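You operate a simulated robot arm through the tools that you are given. There is no shell and no other tool.

You are at the controls of a simulated robot arm. One attempt, no reset.

JOB
Step the running cycle on to READY, set it to renew every 10 days, then turn to bypass.

Only the result counts: the job must be done as asked and must still hold three seconds after the hand-in. Knocking over, shifting, dropping, spilling or breaking anything else fails it.

ROBOT AND FRAMES
A 6-joint arm with a two-finger parallel gripper, fixed in place. Base frame: the origin is on the floor under the middle of its stand, x ahead of it, y to its left, z up. Lengths are in m, angles in rad, forces in N, time in s.
With the tool pointing down near the work surface it reaches from about 0.3 to 0.66 m from the base axis. Its first joint turns from -2.007 to 2.007 rad. Payload 3.43 kg.
The tool frame sits at the grasp point between the pads (the TCP): z along the fingers, y along the line on which they close. The tips reach 0.034 m beyond it. Largest opening 0.128 m; finger width 0.024, thickness 0.012; the body of the gripper, 0.048 by 0.13 m, starts 0.096 m behind the TCP.
Orientation is that of the tool frame in the base frame, as [roll, pitch, yaw] about the fixed x, y, z axes, in that order (R = Rz(yaw) Ry(pitch) Rx(roll)). With the fingers straight down and closing along the base's y, the tool's x points along the base's -x, its y along +y and its z along -z.

CONTROLS
- The arm moves only by the tool jog_arm. Its argument "motion" is a list that holds one entry, the list of rows, each a list of 7 numbers: the shift along the base's x, y, z in m, then the turn, a rotation vector about the base's x, y, z in rad, then the gripper command, from -1 (shut) to 1 (fully open), values between in proportion. In form: [[[x, y, z, ax, ay, az, jaw], ...]]. A call has 1 to 20 rows; each row is the pose to reach, as a shift and turn from the pose commanded when the call began. Each row takes 0.2 s and may step no farther than 0.05 m and 0.15 rad from the row before; otherwise, or with a gripper value out of range, the whole call is refused. A pose out of reach is approached as far as the arm can. The call stops where the force on the tool passes 40 N (or 10 N more than at its start, if that is more) or the arm is blocked; 0.2 s more then pass. Each finger travels about 0.153 m/s and halts on what it meets, pressing with about 40 N; the grip force reading is that of the motor and also rises with nothing between the fingers. The clock runs only during rows and for 0.2 s after the last one: add rows that repeat a pose to give the fingers time. The reply holds the time, the measured pose of the TCP, the force on the tool along the base axes, the opening and the grip force, in the units named above and with some noise, with the torque about the TCP (base axes, N m) and any sound that the robot's microphone picked up.
- Cameras (640 x 400 px; columns grow to the right, rows downward): "scene" is fixed at [0.0614, 0.5, 1.556]; the picture's right is [-0.74, -0.67, 0.00], its down [-0.27, 0.29, -0.92] and it looks along [0.62, -0.68, -0.40] (base axes); focal length 321 px, centre (320, 200). "wrist" rides on the gripper at [0.076, -0.011, -0.16] in the tool frame; the picture's right is [0.15, 0.99, 0.00], its down [-0.88, 0.13, -0.46] and it looks along [-0.45, 0.07, 0.89] (tool axes); focal length 234 px, centre (320, 200). There is no depth. A picture from a camera that has moved, and an enlarged one, comes with that camera's place and axes in the base frame and with its lens. The place of the scene camera against the robot may be out by one fixed shift of up to 0.018 m in any direction.
- camera(camera): a new picture of that camera. It takes no simulated time.
- lift_body(by): slides the trunk up (or, below 0, down) by that many m; the arm rides with it, the base frame stays. It gives what a move gives, with no picture.
- close_up(camera, box): a new picture of the part [left, top, right, bottom] of that camera's present view, enlarged. It takes no simulated time.
- hand_in(): hands the job in; it is judged then, once.

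Places have to be worked out from the pictures, the camera data and where the tool is seen. Open the gripper and draw the arm clear of the work before you hand the job in, unless the task says otherwise.

The tools are called by a JSON object that holds its "fn" and its "kwargs". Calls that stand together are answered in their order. jog_arm: Moves the arm, as the interface text tells. Its arguments: {"type":"object","properties":{"motion":{"type":"array"}},"required":["motion"]} The other tools are called the same way: lift_body (by) moves the trunk up or down; camera (camera) takes a picture; close_up (camera, box) takes an enlarged picture of a part of a camera's view; hand_in () hands the job in.

At the start:

```text
time_s: 0.0
tool_pos: [0.3894, -0.2074, 1.2452]
tool_rot: [3.141, 0.002, 3.141]
force: [-0.3, 0.8, -0.5]
ft_torque: [0.03, 0.01, 0.02]
grip_width: 0.1278
gripper_force: 0.1
trunk travel left (down, up): [-0.9, 0.09]
```

scene: 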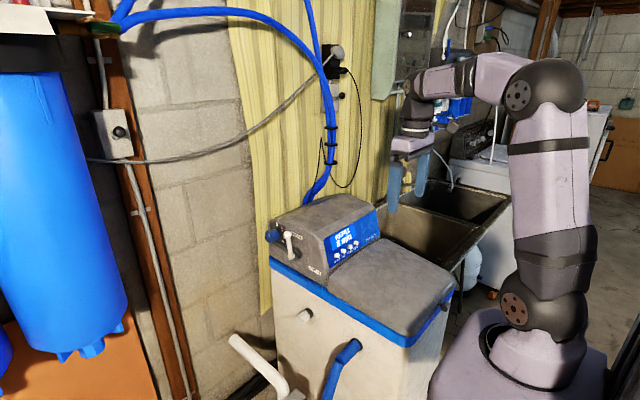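
wrist: 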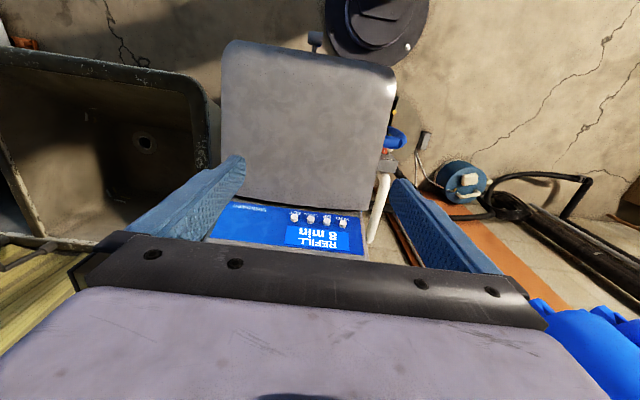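

I start by looking closely at the softener's control head in both cameras.

{"fn": "close_up", "kwargs": {"camera": "scene", "box": [250, 180, 410, 280]}}

{"fn": "close_up", "kwargs": {"camera": "wrist", "box": [200, 180, 400, 260]}}

{"fn": "close_up", "kwargs": {"camera": "wrist", "box": [340, 80, 440, 250]}}

```text
4.00 times, centred on (330, 230) of scene
camera zoom: at [0.0614, 0.5, 1.556], right [-0.74, -0.67, 0.0], down [-0.27, 0.29, -0.92], along [0.62, -0.68, -0.4], focal length 1286 px, centre (280, 80)
```

zoom: 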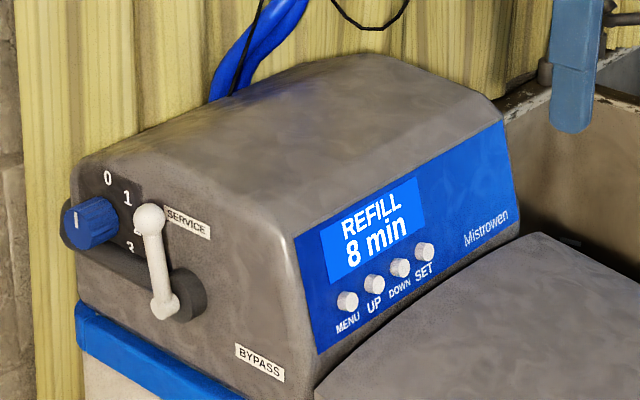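

```text
3.20 times, centred on (300, 220) of wrist
camera zoom: at [0.3156, -0.2185, 1.4053], right [-0.15, 0.99, 0.0], down [0.88, 0.13, 0.46], along [0.45, 0.07, -0.89], focal length 749 px, centre (384, 136)
```

zoom: 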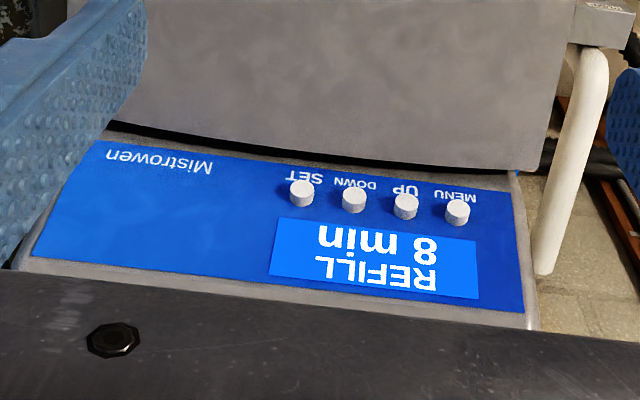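

```text
2.35 times, centred on (390, 165) of wrist
camera zoom: at [0.3156, -0.2185, 1.4053], right [-0.15, 0.99, 0.0], down [0.88, 0.13, 0.46], along [0.45, 0.07, -0.89], focal length 551 px, centre (155, 282)
```

zoom: 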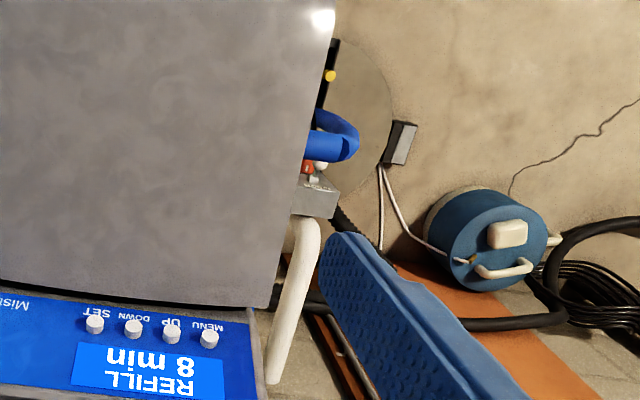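

The head has a panel with MENU/UP/DOWN/SET, a blue 0–3 dial and a white SERVICE/BYPASS lever on its side. I'll look for more labels around the work before moving.

{"fn": "close_up", "kwargs": {"camera": "scene", "box": [0, 0, 320, 200]}}

{"fn": "close_up", "kwargs": {"camera": "scene", "box": [220, 240, 476, 400]}}

{"fn": "close_up", "kwargs": {"camera": "scene", "box": [260, 220, 324, 260]}}

{"fn": "close_up", "kwargs": {"camera": "scene", "box": [324, 220, 388, 270]}}

```text
2.00 times, centred on (160, 100) of scene
camera zoom: at [0.0614, 0.5, 1.556], right [-0.74, -0.67, 0.0], down [-0.27, 0.29, -0.92], along [0.62, -0.68, -0.4], focal length 643 px, centre (640, 400)
```

zoom: 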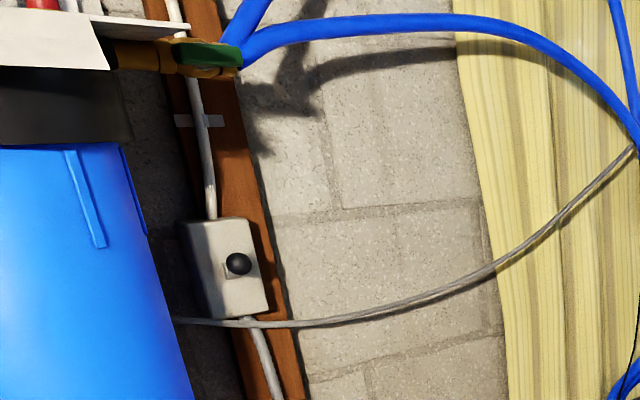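

```text
2.50 times, centred on (348, 320) of scene
camera zoom: at [0.0614, 0.5, 1.556], right [-0.74, -0.67, 0.0], down [-0.27, 0.29, -0.92], along [0.62, -0.68, -0.4], focal length 804 px, centre (250, -100)
```

zoom: 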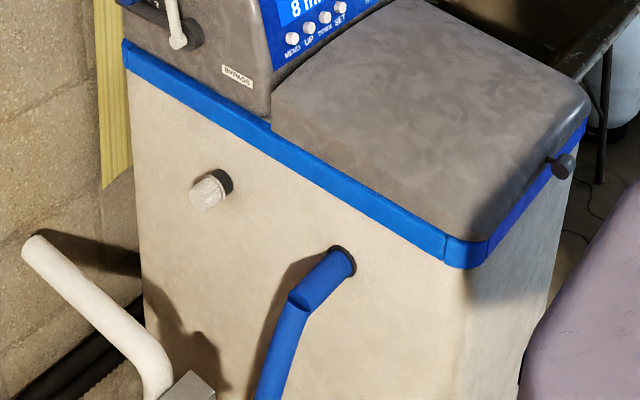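

```text
10.00 times, centred on (292, 240) of scene
camera zoom: at [0.0614, 0.5, 1.556], right [-0.74, -0.67, 0.0], down [-0.27, 0.29, -0.92], along [0.62, -0.68, -0.4], focal length 3214 px, centre (600, -200)
```

zoom: 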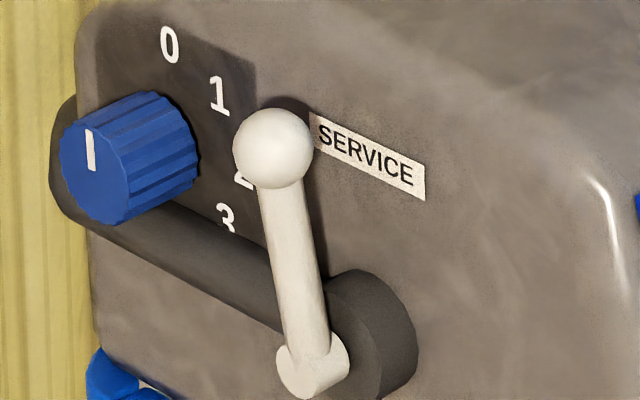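

```text
8.00 times, centred on (356, 245) of scene
camera zoom: at [0.0614, 0.5, 1.556], right [-0.74, -0.67, 0.0], down [-0.27, 0.29, -0.92], along [0.62, -0.68, -0.4], focal length 2571 px, centre (32, -160)
```

zoom: 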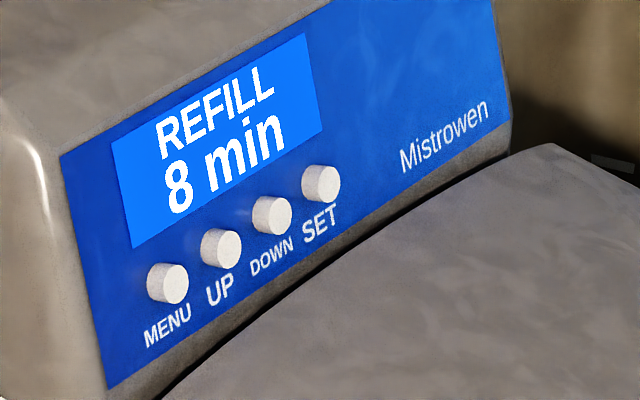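

The buttons triangulate to roughly x≈0.56, y from −0.135 (MENU) to −0.23 (SET), z≈1.01, on a panel facing the robot and tilted upward. I tilt the fingers forward (about −y) while drawing back a little, to get a frontal wrist view of the panel.

{"fn": "jog_arm", "kwargs": {"motion": [[[0, 0, 0, 0, -0.13, 0, 1], [-0.01, 0.01, 0, 0, -0.26, 0, 1], [-0.02, 0.02, 0, 0, -0.39, 0, 1], [-0.03, 0.02, -0.02, 0, -0.52, 0, 1], [-0.04, 0.02, -0.04, 0, -0.65, 0, 1], [-0.05, 0.02, -0.06, 0, -0.78, 0, 1]]]}}

{"fn": "camera", "kwargs": {"camera": "wrist"}}

{"fn": "camera", "kwargs": {"camera": "scene"}}

```text
time_s: 1.4
tool_pos: [0.3391, -0.1866, 1.1878]
tool_rot: [-3.139, 0.782, 3.137]
force: [0.3, 1.2, -0.6]
ft_torque: [-0.02, 0.04, 0.02]
grip_width: 0.1278
gripper_force: 0.2
trunk travel left (down, up): [-0.9, 0.09]
```

```text
taken
camera wrist: at [0.1729, -0.1984, 1.2474], right [-0.1, 0.99, -0.1], down [0.3, 0.13, 0.94], along [0.95, 0.06, -0.31], focal length 234 px, centre (320, 200)
```

wrist: 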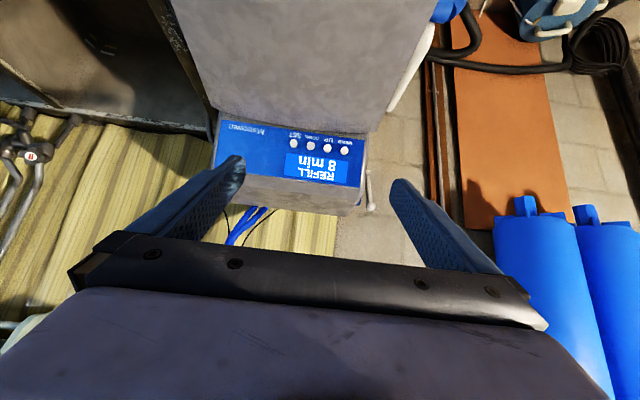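

```text
taken
```

scene: 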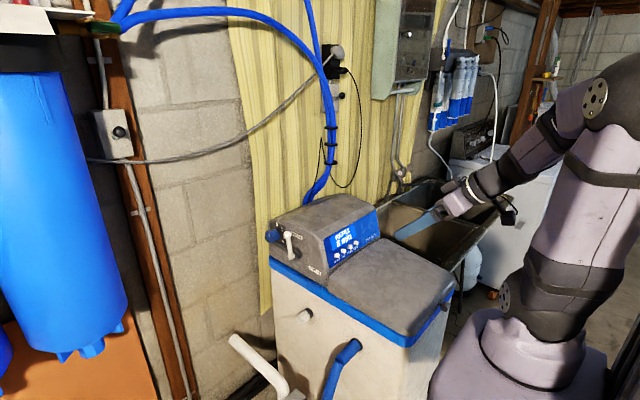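

The arm tilted well and is clear of the unit. I enlarge the wrist view for a second triangulation of buttons, panel corners and lever.

{"fn": "close_up", "kwargs": {"camera": "wrist", "box": [200, 100, 400, 225]}}

{"fn": "close_up", "kwargs": {"camera": "wrist", "box": [340, 150, 404, 220]}}

```text
3.20 times, centred on (300, 162) of wrist
camera zoom: at [0.1729, -0.1984, 1.2474], right [-0.1, 0.99, -0.1], down [0.3, 0.13, 0.94], along [0.95, 0.06, -0.31], focal length 749 px, centre (384, 320)
```

zoom: 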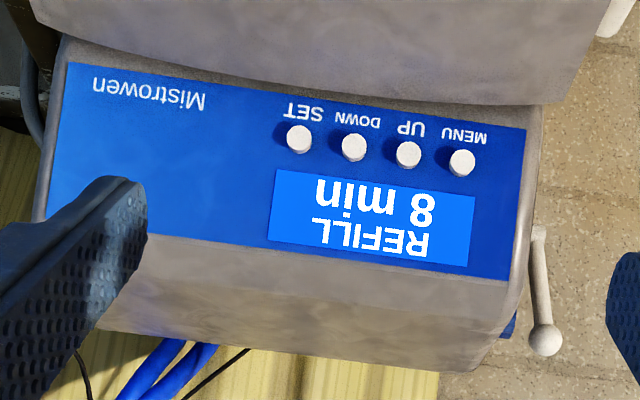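

```text
5.71 times, centred on (372, 185) of wrist
camera zoom: at [0.1729, -0.1984, 1.2474], right [-0.1, 0.99, -0.1], down [0.3, 0.13, 0.94], along [0.95, 0.06, -0.31], focal length 1338 px, centre (23, 286)
```

zoom: 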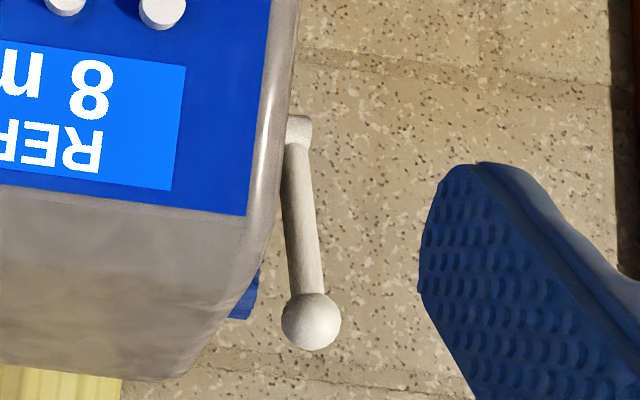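

Both wrist views agree: MENU ≈ (0.558, −0.137, 1.016), SET ≈ (0.558, −0.233, 1.016), 32 mm spacing, and the panel leans back about 22° (press direction ≈ (0.925, 0, −0.379)). I close the gripper and go to a standoff about 4 cm in front of SET with the fingers nearly along that direction.

{"fn": "jog_arm", "kwargs": {"motion": [[[0, 0, 0, 0, -0.05, 0, -1], [0.025, -0.008, -0.02, 0, -0.1, 0, -1], [0.05, -0.016, -0.045, 0, -0.15, 0, -1], [0.075, -0.024, -0.07, 0, -0.2, 0, -1], [0.1, -0.032, -0.095, 0, -0.25, 0, -1], [0.125, -0.04, -0.12, 0, -0.3, 0, -1], [0.152, -0.046, -0.14, 0, -0.318, 0, -1], [0.152, -0.046, -0.14, 0, -0.318, 0, -1]]]}}

{"fn": "camera", "kwargs": {"camera": "wrist"}}

{"fn": "close_up", "kwargs": {"camera": "scene", "box": [270, 160, 510, 310]}}

```text
time_s: 3.2
tool_pos: [0.4913, -0.2309, 1.0447]
tool_rot: [-3.139, 1.1, -3.139]
force: [0.6, 0.1, -0.3]
ft_torque: [-0.03, -0.01, 0.02]
grip_width: 0.0
gripper_force: 33.1
trunk travel left (down, up): [-0.9, 0.09]
```

```text
taken
camera wrist: at [0.3152, -0.2421, 1.0492], right [-0.07, 0.99, -0.13], down [-0.01, 0.13, 0.99], along [1.0, 0.07, 0.0], focal length 234 px, centre (320, 200)
```

wrist: 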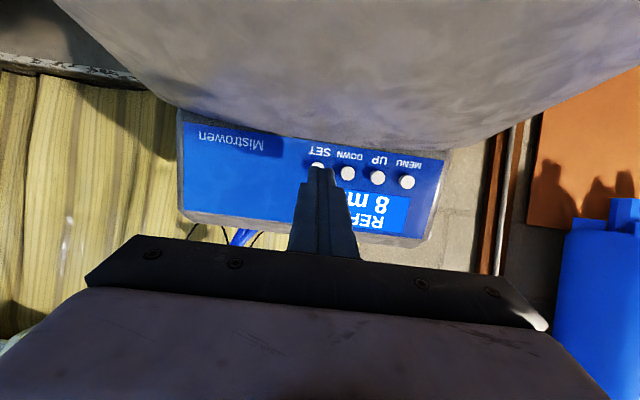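

```text
2.67 times, centred on (390, 235) of scene
camera zoom: at [0.0614, 0.5, 1.556], right [-0.74, -0.67, 0.0], down [-0.27, 0.29, -0.92], along [0.62, -0.68, -0.4], focal length 857 px, centre (133, 107)
```

zoom: 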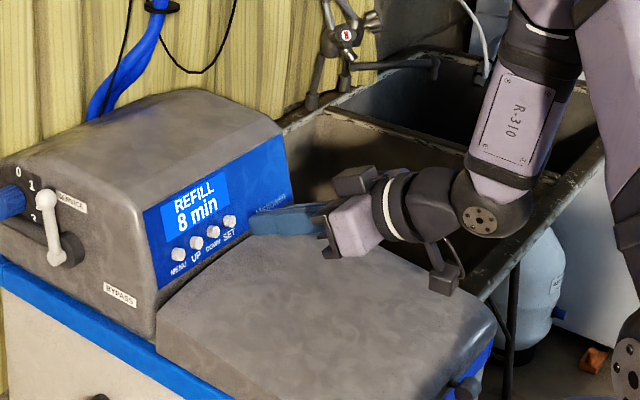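

The closed tips sit right in front of SET, aligned in y and height. I advance 3.2 cm along the panel normal and then check for contact in fine steps.

{"fn": "jog_arm", "kwargs": {"motion": [[[0.0093, -0.001, -0.0038, 0, 0, 0, -1], [0.0185, -0.001, -0.0076, 0, 0, 0, -1], [0.0268, -0.001, -0.011, 0, 0, 0, -1], [0.0296, -0.001, -0.0121, 0, 0, 0, -1]]]}}

{"fn": "close_up", "kwargs": {"camera": "scene", "box": [310, 200, 406, 260]}}

{"fn": "close_up", "kwargs": {"camera": "wrist", "box": [240, 120, 460, 260]}}

```text
time_s: 4.2
tool_pos: [0.5247, -0.2342, 1.0346]
tool_rot: [3.14, 1.097, 3.141]
force: [-0.1, 0.3, 0.0]
ft_torque: [-0.01, 0.0, 0.04]
grip_width: 0.0
gripper_force: 32.5
trunk travel left (down, up): [-0.9, 0.09]
```

```text
6.67 times, centred on (358, 230) of scene
camera zoom: at [0.0614, 0.5, 1.556], right [-0.74, -0.67, 0.0], down [-0.27, 0.29, -0.92], along [0.62, -0.68, -0.4], focal length 2143 px, centre (67, 0)
```

zoom: 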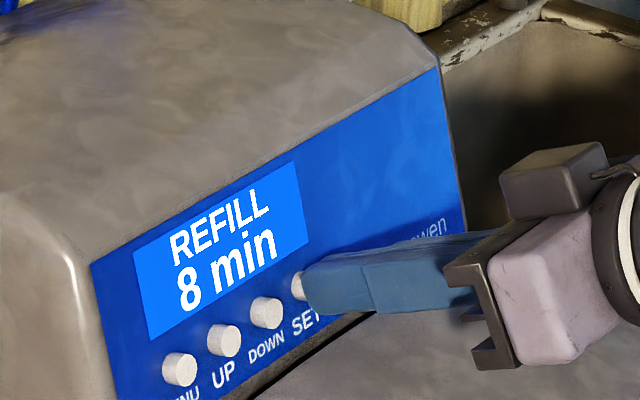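

```text
2.86 times, centred on (350, 190) of wrist
camera zoom: at [0.3471, -0.2452, 1.0389], right [-0.07, 0.99, -0.13], down [0.0, 0.13, 0.99], along [1.0, 0.07, 0.0], focal length 669 px, centre (234, 229)
```

zoom: 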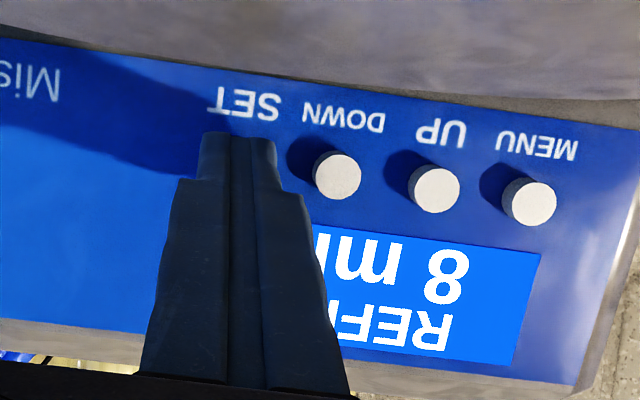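

The tip is nearly on SET with no force yet, and the display still reads "REFILL 8 min". I advance in 1.5 mm steps.

{"fn": "jog_arm", "kwargs": {"motion": [[[0.0014, 0.0005, -0.0006, 0, 0, 0, -1], [0.0028, 0.0005, -0.0011, 0, 0, 0, -1], [0.0042, 0.0005, -0.0017, 0, 0, 0, -1]]]}}

{"fn": "close_up", "kwargs": {"camera": "scene", "box": [310, 200, 406, 260]}}

```text
time_s: 5.0
tool_pos: [0.5274, -0.2333, 1.0317]
tool_rot: [3.14, 1.099, 3.141]
force: [-0.6, -0.4, 0.6]
ft_torque: [0.04, -0.02, 0.02]
grip_width: 0.0
gripper_force: 32.8
trunk travel left (down, up): [-0.9, 0.09]
```

```text
6.67 times, centred on (358, 230) of scene
camera zoom: at [0.0614, 0.5, 1.556], right [-0.74, -0.67, 0.0], down [-0.27, 0.29, -0.92], along [0.62, -0.68, -0.4], focal length 2143 px, centre (67, 0)
```

zoom: 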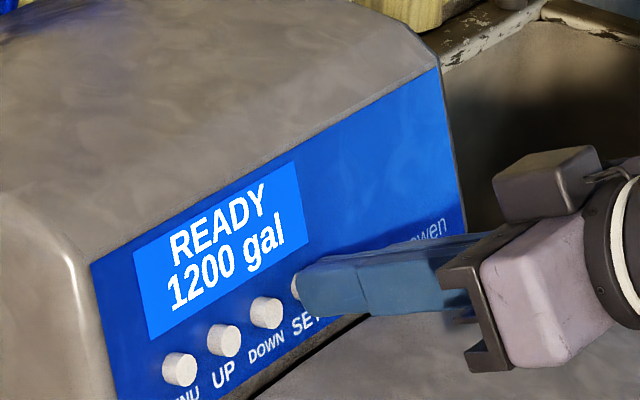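

One press of SET stepped the cycle to "READY 1200 gal". I back off straight along the normal and confirm the display stays there.

{"fn": "jog_arm", "kwargs": {"motion": [[[-0.0093, 0, 0.0038, 0, 0, 0, -1], [-0.0232, 0, 0.0095, 0, 0, 0, -1]]]}}

{"fn": "close_up", "kwargs": {"camera": "scene", "box": [310, 200, 406, 260]}}

```text
time_s: 5.6
tool_pos: [0.5026, -0.2339, 1.0424]
tool_rot: [3.141, 1.1, 3.141]
force: [-0.7, -0.7, 0.7]
ft_torque: [0.0, 0.0, 0.04]
grip_width: 0.0002
gripper_force: 33.0
trunk travel left (down, up): [-0.9, 0.09]
```

```text
6.67 times, centred on (358, 230) of scene
camera zoom: at [0.0614, 0.5, 1.556], right [-0.74, -0.67, 0.0], down [-0.27, 0.29, -0.92], along [0.62, -0.68, -0.4], focal length 2143 px, centre (67, 0)
```

zoom: 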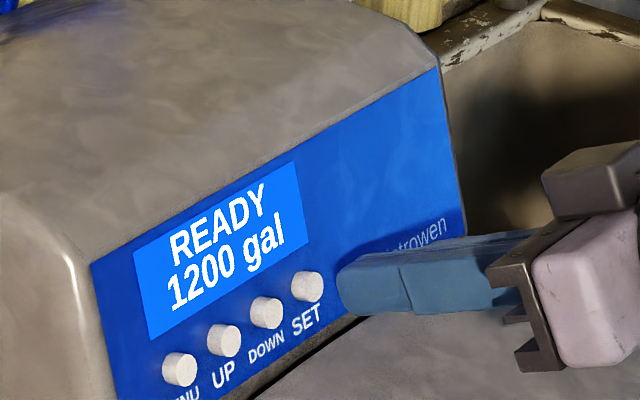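

READY is held. I shift +0.0965 m in y to stand in front of MENU, and check alignment before pressing.

{"fn": "jog_arm", "kwargs": {"motion": [[[0, 0.048, 0, 0, 0, 0, -1], [0, 0.0965, 0, 0, 0, 0, -1], [0.01, 0.0965, -0.0041, 0, 0, 0, -1]]]}}

{"fn": "close_up", "kwargs": {"camera": "wrist", "box": [180, 100, 400, 240]}}

{"fn": "close_up", "kwargs": {"camera": "scene", "box": [310, 200, 406, 260]}}

```text
time_s: 6.4
tool_pos: [0.5224, -0.1449, 1.0452]
tool_rot: [3.123, 1.092, 3.129]
force: [-0.4, -0.5, 0.1]
ft_torque: [-0.03, 0.03, -0.03]
grip_width: 0.0001
gripper_force: 32.8
out of reach, approached as far as the arm can: row 2, 3
trunk travel left (down, up): [-0.9, 0.09]
```

```text
2.86 times, centred on (290, 170) of wrist
camera zoom: at [0.3457, -0.1564, 1.0502], right [-0.07, 0.99, -0.12], down [0.0, 0.12, 0.99], along [1.0, 0.07, -0.01], focal length 669 px, centre (406, 286)
```

zoom: 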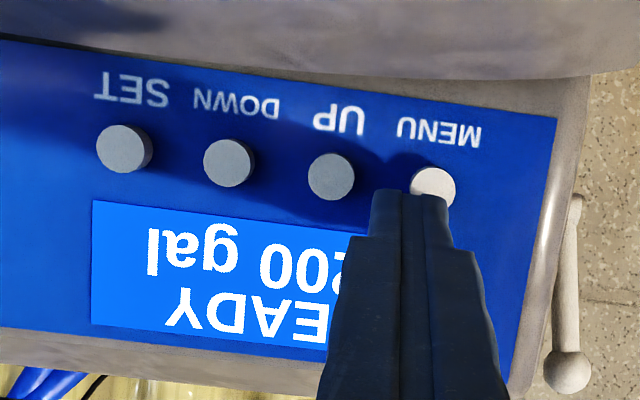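

```text
6.67 times, centred on (358, 230) of scene
camera zoom: at [0.0614, 0.5, 1.556], right [-0.74, -0.67, 0.0], down [-0.27, 0.29, -0.92], along [0.62, -0.68, -0.4], focal length 2143 px, centre (67, 0)
```

zoom: 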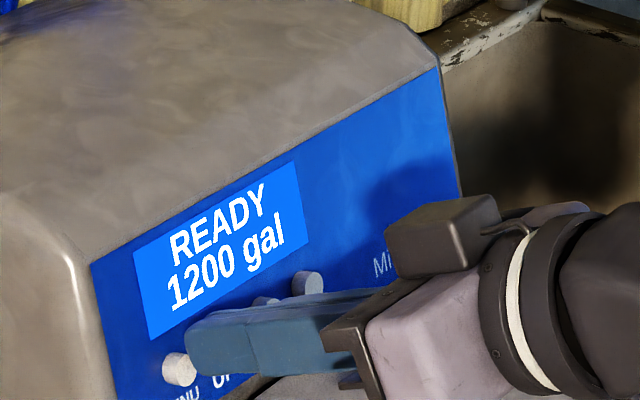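

At this y the fingers hit the arm's inner reach limit (it stopped high and short of MENU, not touching). Raising the trunk should give the arm more room; the panel leans away, so a straight lift is safe.

{"fn": "lift_body", "kwargs": {"by": 0.06}}

{"fn": "close_up", "kwargs": {"camera": "scene", "box": [270, 100, 590, 300]}}

```text
time_s: 7.4
tool_pos: [0.522, -0.1453, 1.1043]
tool_rot: [3.122, 1.093, 3.128]
force: [-0.1, -0.6, -0.2]
ft_torque: [-0.03, 0.0, -0.01]
grip_width: 0.0
gripper_force: 32.8
trunk travel left (down, up): [-0.96, 0.03]
```

```text
2.00 times, centred on (430, 200) of scene
camera zoom: at [0.0614, 0.5, 1.556], right [-0.74, -0.67, 0.0], down [-0.27, 0.29, -0.92], along [0.62, -0.68, -0.4], focal length 643 px, centre (100, 200)
```

zoom: 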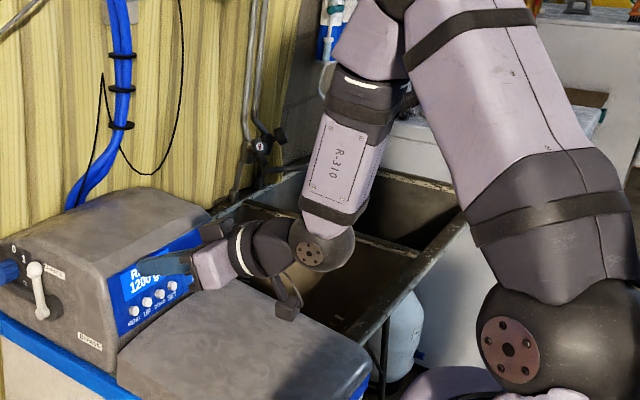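

After the lift the tool is at (0.522, −0.145, 1.104). I jog a small pull-back to re-establish a known commanded pose.

{"fn": "jog_arm", "kwargs": {"motion": [[[-0.01, 0, 0, 0, 0, 0, -1], [-0.02, 0, 0, 0, 0, 0, -1], [-0.02, 0, 0, 0, 0, 0, -1]]]}}

```text
time_s: 8.2
tool_pos: [0.5019, -0.1463, 1.1091]
tool_rot: [3.107, 1.088, 3.117]
force: [-0.4, 0.1, -0.3]
ft_torque: [-0.02, 0.0, -0.05]
grip_width: 0.0
gripper_force: 33.4
out of reach, approached as far as the arm can: row 2, 3
trunk travel left (down, up): [-0.96, 0.03]
```

It's still at the inner limit with this steep forward tilt, so I reduce the tilt to about 0.9 rad while descending to the MENU standoff at (0.508, −0.137, 1.047), also correcting the slight orientation drift.

{"fn": "jog_arm", "kwargs": {"motion": [[[0, 0.002, 0, -0.004, 0.06, -0.002, -1], [0, 0.005, -0.01, -0.01, 0.13, -0.004, -1], [0, 0.009, -0.025, -0.016, 0.188, -0.006, -1], [0.003, 0.009, -0.045, -0.016, 0.188, -0.006, -1], [0.006, 0.009, -0.062, -0.016, 0.188, -0.006, -1], [0.006, 0.009, -0.062, -0.016, 0.188, -0.006, -1]]]}}

{"fn": "close_up", "kwargs": {"camera": "wrist", "box": [180, 100, 400, 240]}}

{"fn": "close_up", "kwargs": {"camera": "scene", "box": [310, 200, 406, 260]}}

```text
time_s: 9.6
tool_pos: [0.5149, -0.1424, 1.0537]
tool_rot: [-3.142, 0.903, -3.14]
force: [0.5, -0.5, 0.0]
ft_torque: [0.01, 0.02, 0.01]
grip_width: 0.0
gripper_force: 33.2
out of reach, approached as far as the arm can: row 5, 6
trunk travel left (down, up): [-0.96, 0.03]
```

```text
2.86 times, centred on (290, 170) of wrist
camera zoom: at [0.3418, -0.1522, 1.0919], right [-0.09, 0.99, -0.12], down [0.19, 0.13, 0.97], along [0.98, 0.07, -0.2], focal length 669 px, centre (406, 286)
```

zoom: 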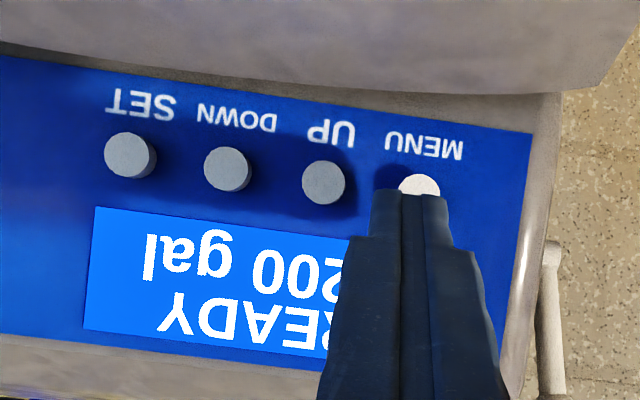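

```text
6.67 times, centred on (358, 230) of scene
camera zoom: at [0.0614, 0.5, 1.556], right [-0.74, -0.67, 0.0], down [-0.27, 0.29, -0.92], along [0.62, -0.68, -0.4], focal length 2143 px, centre (67, 0)
```

zoom: 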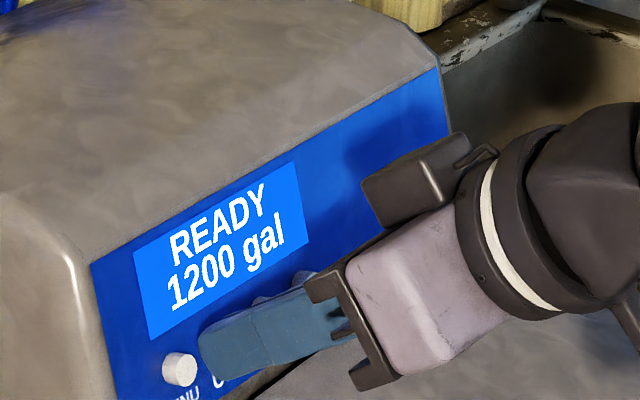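

Descending makes it worse, so the limit is the wrist's upward bend: a lower shoulder should flatten the forearm. I retreat up and back first, then will lower the trunk.

{"fn": "jog_arm", "kwargs": {"motion": [[[-0.02, 0, 0.03, 0, 0, 0, -1], [-0.04, 0, 0.065, 0, 0, 0, -1], [-0.06, 0, 0.105, 0, 0, 0, -1], [-0.06, 0, 0.15, 0, 0, 0, -1], [-0.06, 0, 0.2, 0, 0, 0, -1], [-0.06, 0, 0.25, 0, 0, 0, -1]]]}}

```text
time_s: 11.0
tool_pos: [0.4544, -0.1408, 1.3034]
tool_rot: [-3.127, 0.904, -3.133]
force: [0.5, -0.8, -0.2]
ft_torque: [-0.02, -0.01, -0.01]
grip_width: 0.0
gripper_force: 33.1
trunk travel left (down, up): [-0.96, 0.03]
```

Retreat reached cleanly at z≈1.303. I lower the trunk by 0.2 m, leaving the tool around z≈1.10, well above the lid.

{"fn": "lift_body", "kwargs": {"by": -0.2}}

{"fn": "camera", "kwargs": {"camera": "scene"}}

```text
time_s: 13.2
tool_pos: [0.4557, -0.1405, 1.102]
tool_rot: [-3.13, 0.906, -3.133]
force: [-1.1, 0.0, 0.3]
ft_torque: [0.02, 0.0, -0.04]
grip_width: 0.0002
gripper_force: 33.1
trunk travel left (down, up): [-0.76, 0.23]
```

```text
taken
```

scene: 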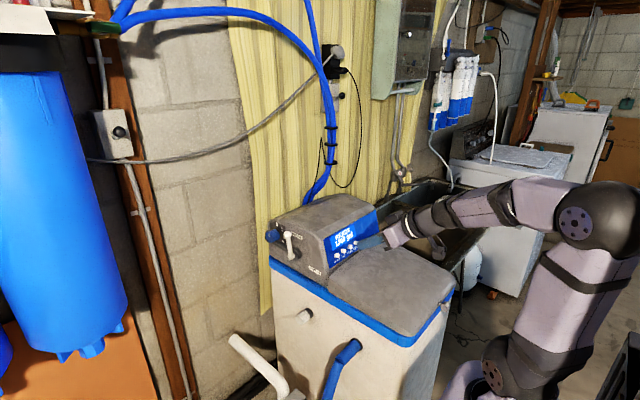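

The forearm is flatter now. I move to the MENU standoff (0.504, −0.137, 1.041) with the tilt restored to about 1.1 rad.

{"fn": "jog_arm", "kwargs": {"motion": [[[0, 0.0035, 0, 0.007, -0.1, 0, -1], [0.01, 0.0035, -0.02, 0.007, -0.194, 0, -1], [0.03, 0.0035, -0.045, 0.007, -0.194, 0, -1], [0.048, 0.0035, -0.061, 0.007, -0.194, 0, -1], [0.048, 0.0035, -0.061, 0.007, -0.194, 0, -1]]]}}

{"fn": "close_up", "kwargs": {"camera": "wrist", "box": [180, 100, 400, 240]}}

{"fn": "close_up", "kwargs": {"camera": "scene", "box": [310, 200, 406, 260]}}

```text
time_s: 14.4
tool_pos: [0.5017, -0.138, 1.0414]
tool_rot: [-3.139, 1.1, 3.138]
force: [0.3, 0.1, 0.1]
ft_torque: [0.04, 0.04, 0.04]
grip_width: 0.0
gripper_force: 33.1
trunk travel left (down, up): [-0.76, 0.23]
```

```text
2.86 times, centred on (290, 170) of wrist
camera zoom: at [0.3261, -0.1485, 1.0451], right [-0.06, 0.99, -0.13], down [-0.01, 0.13, 0.99], along [1.0, 0.06, 0.0], focal length 669 px, centre (406, 286)
```

zoom: 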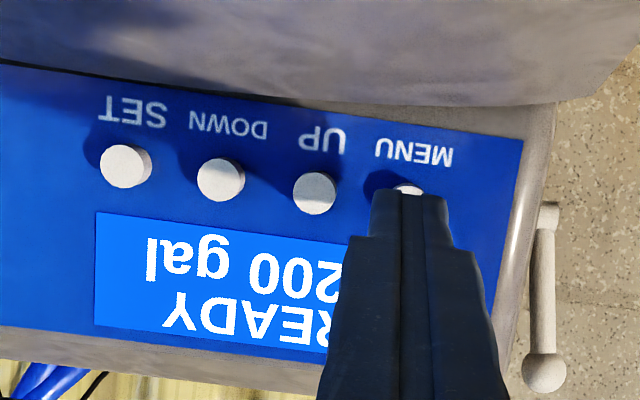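

```text
6.67 times, centred on (358, 230) of scene
camera zoom: at [0.0614, 0.5, 1.556], right [-0.74, -0.67, 0.0], down [-0.27, 0.29, -0.92], along [0.62, -0.68, -0.4], focal length 2143 px, centre (67, 0)
```

zoom: 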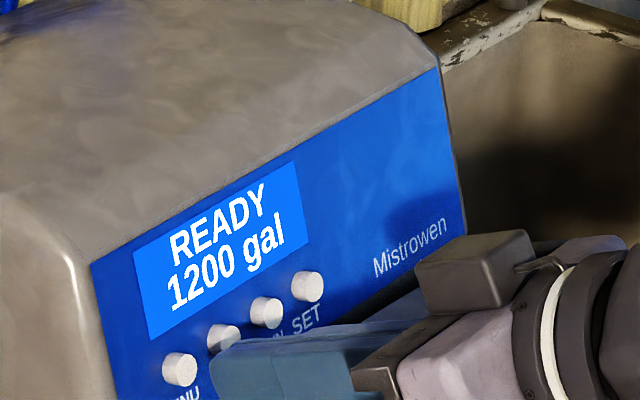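

MENU is now reachable and aligned. I press it with a short stroke and retreat in one call, then read the display.

{"fn": "jog_arm", "kwargs": {"motion": [[[0.0139, 0, -0.0057, 0, 0, 0, -1], [0.0194, 0, -0.0079, 0, 0, 0, -1], [0.0218, 0, -0.0089, 0, 0, 0, -1], [0.0239, 0, -0.0098, 0, 0, 0, -1], [0.0139, 0, -0.0057, 0, 0, 0, -1], [0, 0, 0, 0, 0, 0, -1]]]}}

{"fn": "close_up", "kwargs": {"camera": "scene", "box": [310, 200, 406, 260]}}

```text
time_s: 15.8
tool_pos: [0.5061, -0.1366, 1.042]
tool_rot: [-3.14, 1.1, 3.139]
force: [-0.3, 0.0, 0.0]
ft_torque: [-0.04, 0.0, 0.02]
grip_width: 0.0001
gripper_force: 32.9
trunk travel left (down, up): [-0.76, 0.23]
```

```text
6.67 times, centred on (358, 230) of scene
camera zoom: at [0.0614, 0.5, 1.556], right [-0.74, -0.67, 0.0], down [-0.27, 0.29, -0.92], along [0.62, -0.68, -0.4], focal length 2143 px, centre (67, 0)
```

zoom: 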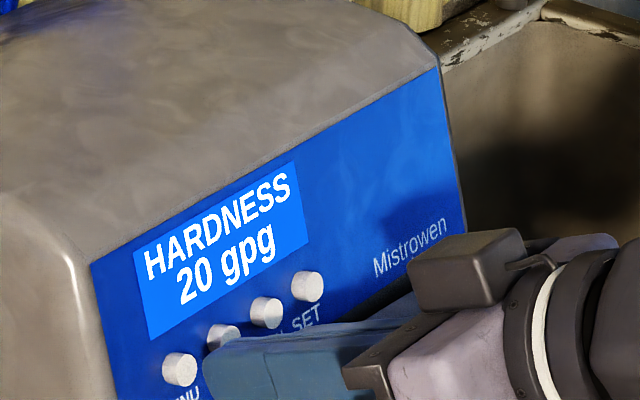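

MENU opened "HARDNESS 20 gpg", so it pages through the settings. I press MENU again with the same stroke to go on.

{"fn": "jog_arm", "kwargs": {"motion": [[[0.0139, 0, -0.0057, 0, 0, 0, -1], [0.0194, 0, -0.0079, 0, 0, 0, -1], [0.0218, 0, -0.0089, 0, 0, 0, -1], [0.0239, 0, -0.0098, 0, 0, 0, -1], [0.0139, 0, -0.0057, 0, 0, 0, -1], [0, 0, 0, 0, 0, 0, -1]]]}}

{"fn": "close_up", "kwargs": {"camera": "scene", "box": [310, 200, 406, 260]}}

```text
time_s: 17.2
tool_pos: [0.5028, -0.1365, 1.0414]
tool_rot: [3.141, 1.099, 3.138]
force: [0.3, 0.1, -0.5]
ft_torque: [-0.02, -0.03, -0.01]
grip_width: 0.0
gripper_force: 32.7
trunk travel left (down, up): [-0.76, 0.23]
```

```text
6.67 times, centred on (358, 230) of scene
camera zoom: at [0.0614, 0.5, 1.556], right [-0.74, -0.67, 0.0], down [-0.27, 0.29, -0.92], along [0.62, -0.68, -0.4], focal length 2143 px, centre (67, 0)
```

zoom: 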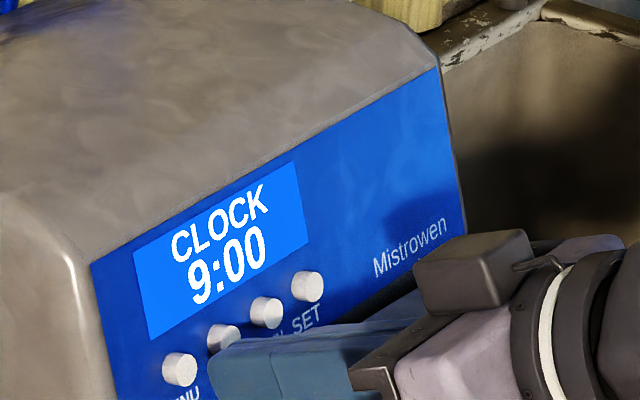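

The page is now "CLOCK 9:00". I press MENU once more.

{"fn": "jog_arm", "kwargs": {"motion": [[[0.0139, 0, -0.0057, 0, 0, 0, -1], [0.0194, 0, -0.0079, 0, 0, 0, -1], [0.0218, 0, -0.0089, 0, 0, 0, -1], [0.0239, 0, -0.0098, 0, 0, 0, -1], [0.0139, 0, -0.0057, 0, 0, 0, -1], [0, 0, 0, 0, 0, 0, -1]]]}}

{"fn": "close_up", "kwargs": {"camera": "scene", "box": [310, 200, 406, 260]}}

```text
time_s: 18.6
tool_pos: [0.5026, -0.1372, 1.0393]
tool_rot: [3.142, 1.099, 3.14]
force: [-0.5, -0.8, -0.5]
ft_torque: [0.03, -0.02, 0.01]
grip_width: 0.0003
gripper_force: 32.9
trunk travel left (down, up): [-0.76, 0.23]
```

```text
6.67 times, centred on (358, 230) of scene
camera zoom: at [0.0614, 0.5, 1.556], right [-0.74, -0.67, 0.0], down [-0.27, 0.29, -0.92], along [0.62, -0.68, -0.4], focal length 2143 px, centre (67, 0)
```

zoom: 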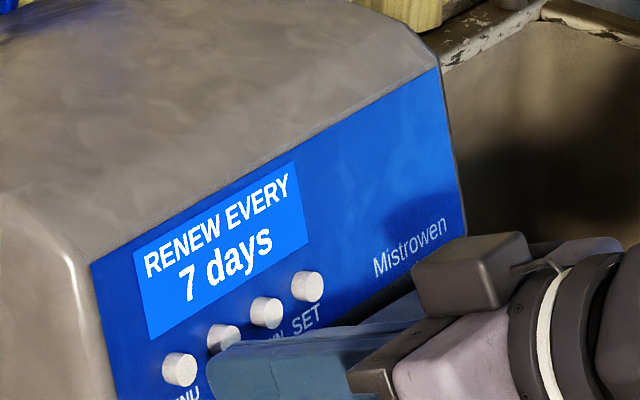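

"RENEW EVERY 7 days" is the page I need. I shift −0.032 m in y to UP and press once to see the step size.

{"fn": "jog_arm", "kwargs": {"motion": [[[0, -0.016, 0, 0, 0, 0, -1], [0, -0.032, 0, 0, 0, 0, -1], [0, -0.032, 0, 0, 0, 0, -1], [0.0139, -0.032, -0.0057, 0, 0, 0, -1], [0.0194, -0.032, -0.0079, 0, 0, 0, -1], [0.0218, -0.032, -0.0089, 0, 0, 0, -1], [0.0239, -0.032, -0.0098, 0, 0, 0, -1], [0.0139, -0.032, -0.0057, 0, 0, 0, -1], [0, -0.032, 0, 0, 0, 0, -1]]]}}

{"fn": "close_up", "kwargs": {"camera": "scene", "box": [310, 200, 406, 260]}}

{"fn": "close_up", "kwargs": {"camera": "wrist", "box": [180, 100, 400, 240]}}

```text
time_s: 20.6
tool_pos: [0.5041, -0.1684, 1.0385]
tool_rot: [-3.14, 1.099, 3.138]
force: [0.6, -0.3, 0.1]
ft_torque: [-0.01, 0.0, 0.01]
grip_width: 0.0001
gripper_force: 32.9
trunk travel left (down, up): [-0.76, 0.23]
```

```text
6.67 times, centred on (358, 230) of scene
camera zoom: at [0.0614, 0.5, 1.556], right [-0.74, -0.67, 0.0], down [-0.27, 0.29, -0.92], along [0.62, -0.68, -0.4], focal length 2143 px, centre (67, 0)
```

zoom: 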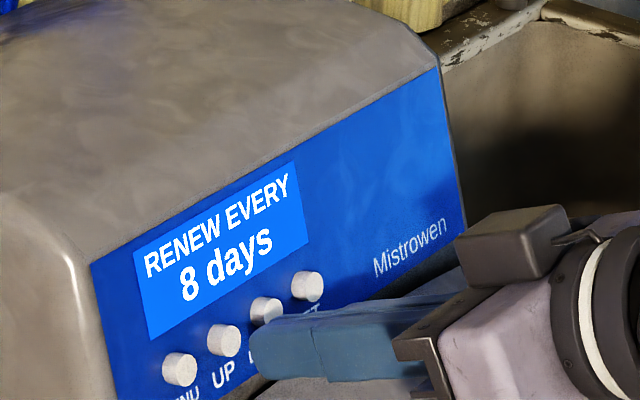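

```text
2.86 times, centred on (290, 170) of wrist
camera zoom: at [0.3273, -0.1783, 1.0435], right [-0.06, 0.99, -0.13], down [-0.01, 0.13, 0.99], along [1.0, 0.06, 0.0], focal length 669 px, centre (406, 286)
```

zoom: 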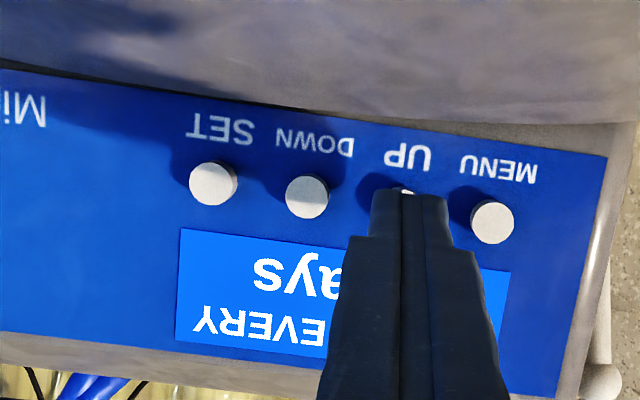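

UP steps by one: it now reads 8 days. I press UP two more times.

{"fn": "jog_arm", "kwargs": {"motion": [[[0.0139, 0, -0.0057, 0, 0, 0, -1], [0.0194, 0, -0.0079, 0, 0, 0, -1], [0.0218, 0, -0.0089, 0, 0, 0, -1], [0.0239, 0, -0.0098, 0, 0, 0, -1], [0.0139, 0, -0.0057, 0, 0, 0, -1], [0, 0, 0, 0, 0, 0, -1]]]}}

{"fn": "close_up", "kwargs": {"camera": "scene", "box": [310, 200, 406, 260]}}

```text
time_s: 22.0
tool_pos: [0.5045, -0.1695, 1.0402]
tool_rot: [3.141, 1.097, 3.138]
force: [0.3, -0.2, 0.3]
ft_torque: [0.02, 0.0, 0.01]
grip_width: 0.0003
gripper_force: 33.0
trunk travel left (down, up): [-0.76, 0.23]
```

```text
6.67 times, centred on (358, 230) of scene
camera zoom: at [0.0614, 0.5, 1.556], right [-0.74, -0.67, 0.0], down [-0.27, 0.29, -0.92], along [0.62, -0.68, -0.4], focal length 2143 px, centre (67, 0)
```

zoom: 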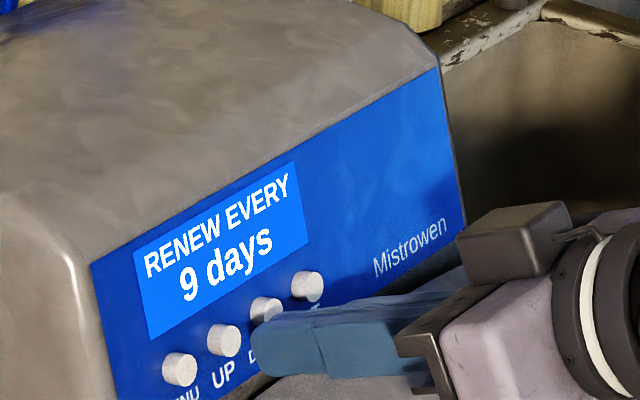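

It shows 9 days; one more UP press.

{"fn": "jog_arm", "kwargs": {"motion": [[[0.0139, 0, -0.0057, 0, 0, 0, -1], [0.0194, 0, -0.0079, 0, 0, 0, -1], [0.0218, 0, -0.0089, 0, 0, 0, -1], [0.0239, 0, -0.0098, 0, 0, 0, -1], [0.0139, 0, -0.0057, 0, 0, 0, -1], [0, 0, 0, 0, 0, 0, -1]]]}}

{"fn": "close_up", "kwargs": {"camera": "scene", "box": [310, 200, 406, 260]}}

```text
time_s: 23.4
tool_pos: [0.5011, -0.1699, 1.0408]
tool_rot: [-3.141, 1.1, 3.139]
force: [0.1, -0.2, -0.2]
ft_torque: [-0.01, 0.0, 0.01]
grip_width: 0.0
gripper_force: 33.5
trunk travel left (down, up): [-0.76, 0.23]
```

```text
6.67 times, centred on (358, 230) of scene
camera zoom: at [0.0614, 0.5, 1.556], right [-0.74, -0.67, 0.0], down [-0.27, 0.29, -0.92], along [0.62, -0.68, -0.4], focal length 2143 px, centre (67, 0)
```

zoom: 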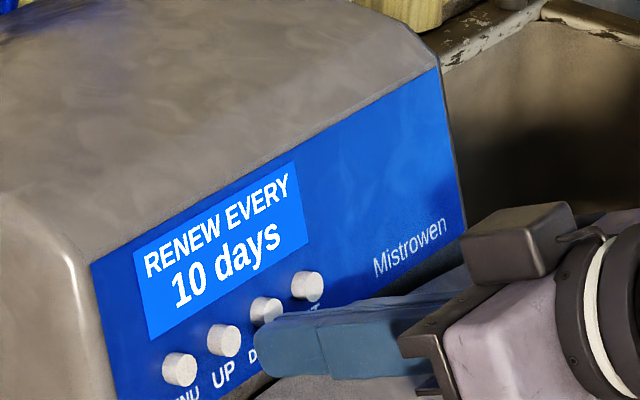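

10 days is shown. I now move −0.064 m in y to SET and press it to store the value.

{"fn": "jog_arm", "kwargs": {"motion": [[[0, -0.032, 0, 0, 0, 0, -1], [0, -0.064, 0, 0, 0, 0, -1], [0, -0.064, 0, 0, 0, 0, -1], [0.0139, -0.064, -0.0057, 0, 0, 0, -1], [0.0194, -0.064, -0.0079, 0, 0, 0, -1], [0.0218, -0.064, -0.0089, 0, 0, 0, -1], [0.0239, -0.064, -0.0098, 0, 0, 0, -1], [0.0139, -0.064, -0.0057, 0, 0, 0, -1], [0, -0.064, 0, 0, 0, 0, -1]]]}}

{"fn": "close_up", "kwargs": {"camera": "scene", "box": [310, 200, 406, 260]}}

```text
time_s: 25.4
tool_pos: [0.5019, -0.2326, 1.0389]
tool_rot: [-3.142, 1.101, 3.138]
force: [-0.2, 0.0, 0.5]
ft_torque: [-0.01, 0.01, 0.0]
grip_width: 0.0
gripper_force: 33.0
trunk travel left (down, up): [-0.76, 0.23]
```

```text
6.67 times, centred on (358, 230) of scene
camera zoom: at [0.0614, 0.5, 1.556], right [-0.74, -0.67, 0.0], down [-0.27, 0.29, -0.92], along [0.62, -0.68, -0.4], focal length 2143 px, centre (67, 0)
```

zoom: 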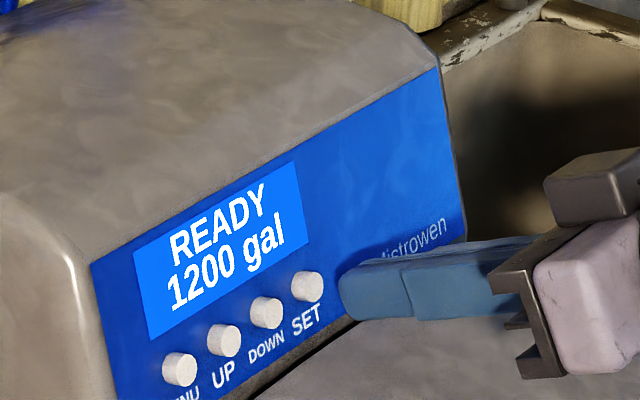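

The value was stored and the display is back to "READY 1200 gal". Next is the lever: ball ≈ (0.675, −0.048, 1.079), hub ≈ (0.673, −0.057, 0.998). I lift the trunk 0.08 m (which also lifts the tool clear), for better reach behind the ball.

{"fn": "lift_body", "kwargs": {"by": 0.08}}

{"fn": "close_up", "kwargs": {"camera": "scene", "box": [250, 180, 410, 280]}}

```text
time_s: 26.5
tool_pos: [0.5027, -0.2337, 1.1194]
tool_rot: [3.141, 1.099, 3.138]
force: [0.0, 0.2, -0.1]
ft_torque: [-0.04, -0.01, 0.02]
grip_width: 0.0003
gripper_force: 33.4
trunk travel left (down, up): [-0.84, 0.15]
```

```text
4.00 times, centred on (330, 230) of scene
camera zoom: at [0.0614, 0.5, 1.556], right [-0.74, -0.67, 0.0], down [-0.27, 0.29, -0.92], along [0.62, -0.68, -0.4], focal length 1286 px, centre (280, 80)
```

zoom: 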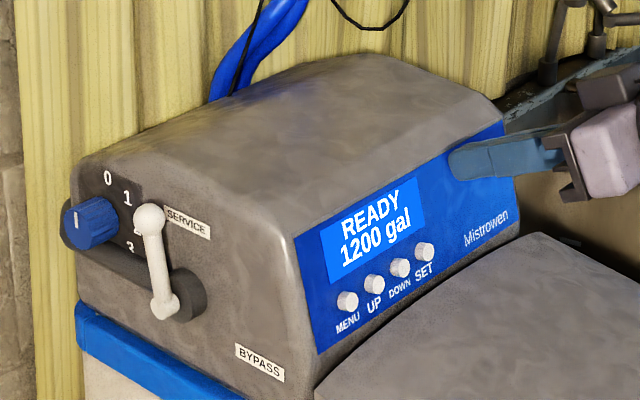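

Clear of the panel now. I swing up and across to a point above and behind the lever ball (0.705, −0.045, ~1.19) with the tilt reduced to 0.5 rad, checking before descending.

{"fn": "jog_arm", "kwargs": {"motion": [[[0, 0, 0.04, 0, 0.1, 0, -1], [0, 0.02, 0.075, 0, 0.2, 0, -1], [0, 0.065, 0.075, 0, 0.3, 0, -1], [0, 0.11, 0.075, 0, 0.4, 0, -1], [0, 0.155, 0.075, 0, 0.5, 0, -1], [0.02, 0.189, 0.075, 0, 0.6, 0, -1], [0.065, 0.189, 0.075, 0, 0.6, 0, -1], [0.11, 0.189, 0.075, 0, 0.6, 0, -1], [0.155, 0.189, 0.075, 0, 0.6, 0, -1], [0.2, 0.189, 0.075, 0, 0.6, 0, -1], [0.2, 0.189, 0.075, 0, 0.6, 0, -1]]]}}

{"fn": "camera", "kwargs": {"camera": "scene"}}

{"fn": "camera", "kwargs": {"camera": "wrist"}}

```text
time_s: 28.9
tool_pos: [0.7001, -0.0441, 1.1971]
tool_rot: [-3.14, 0.499, 3.139]
force: [0.0, 0.4, 0.2]
ft_torque: [0.02, -0.01, 0.01]
grip_width: 0.0
gripper_force: 33.2
trunk travel left (down, up): [-0.84, 0.15]
```

```text
taken
```

scene: 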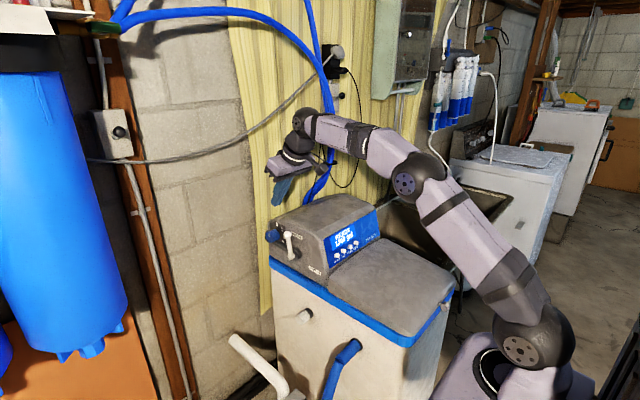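

```text
taken
camera wrist: at [0.5585, -0.0542, 1.3003], right [-0.13, 0.99, -0.07], down [0.55, 0.13, 0.82], along [0.82, 0.06, -0.57], focal length 234 px, centre (320, 200)
```

wrist: 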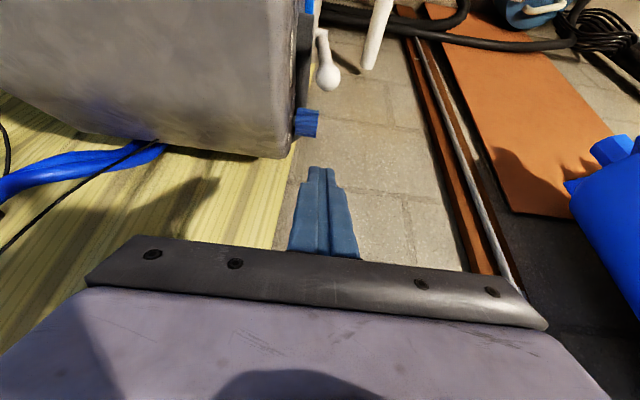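

Fingers are above and behind the ball; this view re-confirms the ball at (0.675, −0.047, 1.079) and the dial well behind (x≈0.76). I descend 9 cm straight down behind the ball.

{"fn": "jog_arm", "kwargs": {"motion": [[[0.003, 0, -0.04, 0, 0, 0, -1], [0.003, 0, -0.075, 0, 0, 0, -1], [0.003, 0, -0.092, 0, 0, 0, -1], [0.003, 0, -0.092, 0, 0, 0, -1]]]}}

{"fn": "close_up", "kwargs": {"camera": "scene", "box": [250, 180, 410, 280]}}

{"fn": "close_up", "kwargs": {"camera": "wrist", "box": [220, 40, 440, 260]}}

```text
time_s: 29.9
tool_pos: [0.706, -0.0455, 1.1013]
tool_rot: [-3.14, 0.499, 3.139]
force: [0.2, 0.3, 0.6]
ft_torque: [0.01, 0.02, 0.0]
grip_width: 0.0
gripper_force: 32.8
trunk travel left (down, up): [-0.84, 0.15]
```

```text
4.00 times, centred on (330, 230) of scene
camera zoom: at [0.0614, 0.5, 1.556], right [-0.74, -0.67, 0.0], down [-0.27, 0.29, -0.92], along [0.62, -0.68, -0.4], focal length 1286 px, centre (280, 80)
```

zoom: 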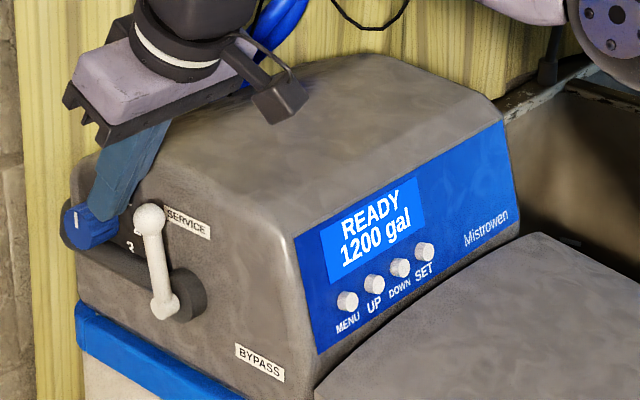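

```text
1.82 times, centred on (330, 150) of wrist
camera zoom: at [0.5629, -0.0546, 1.2047], right [-0.13, 0.99, -0.07], down [0.55, 0.13, 0.82], along [0.82, 0.06, -0.57], focal length 426 px, centre (302, 291)
```

zoom: 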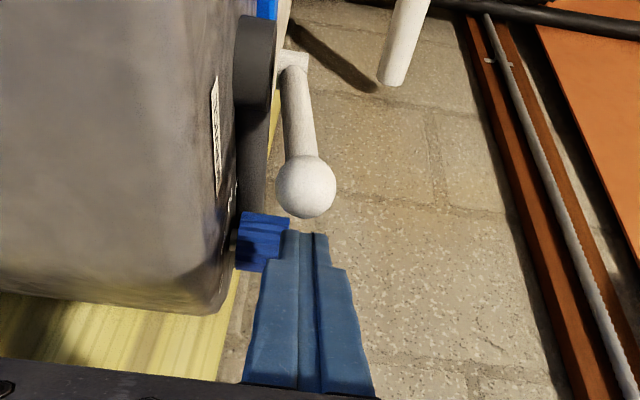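

The fingers sit directly behind the ball with about 1 cm clearance and no contact. I push gently toward −x along the lever's arc to about 0.4 rad and check.

{"fn": "jog_arm", "kwargs": {"motion": [[[-0.01, 0, 0.001, 0, 0, 0, -1], [-0.018, 0, 0.002, 0, 0, 0, -1], [-0.027, 0, 0.003, 0, 0, 0, -1], [-0.036, 0, 0.003, 0, 0, 0, -1], [-0.044, 0, 0.001, 0, 0, 0, -1], [-0.052, 0, -0.001, 0, 0, 0, -1]]]}}

{"fn": "close_up", "kwargs": {"camera": "scene", "box": [250, 180, 410, 280]}}

{"fn": "close_up", "kwargs": {"camera": "wrist", "box": [220, 40, 440, 260]}}

```text
time_s: 31.3
tool_pos: [0.6537, -0.0457, 1.0999]
tool_rot: [-3.141, 0.499, 3.139]
force: [0.4, -0.5, 0.4]
ft_torque: [-0.01, 0.0, 0.0]
grip_width: 0.0
gripper_force: 32.9
trunk travel left (down, up): [-0.84, 0.15]
```

```text
4.00 times, centred on (330, 230) of scene
camera zoom: at [0.0614, 0.5, 1.556], right [-0.74, -0.67, 0.0], down [-0.27, 0.29, -0.92], along [0.62, -0.68, -0.4], focal length 1286 px, centre (280, 80)
```

zoom: 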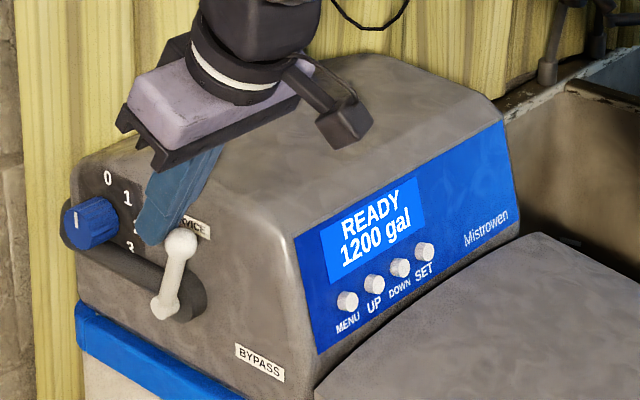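

```text
1.82 times, centred on (330, 150) of wrist
camera zoom: at [0.5102, -0.055, 1.2043], right [-0.13, 0.99, -0.07], down [0.56, 0.13, 0.82], along [0.82, 0.06, -0.57], focal length 426 px, centre (302, 291)
```

zoom: 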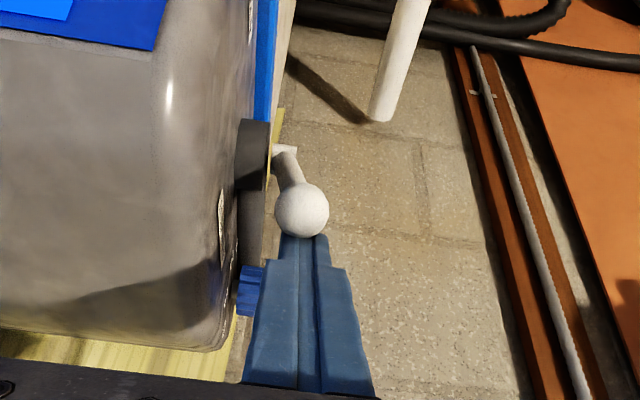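

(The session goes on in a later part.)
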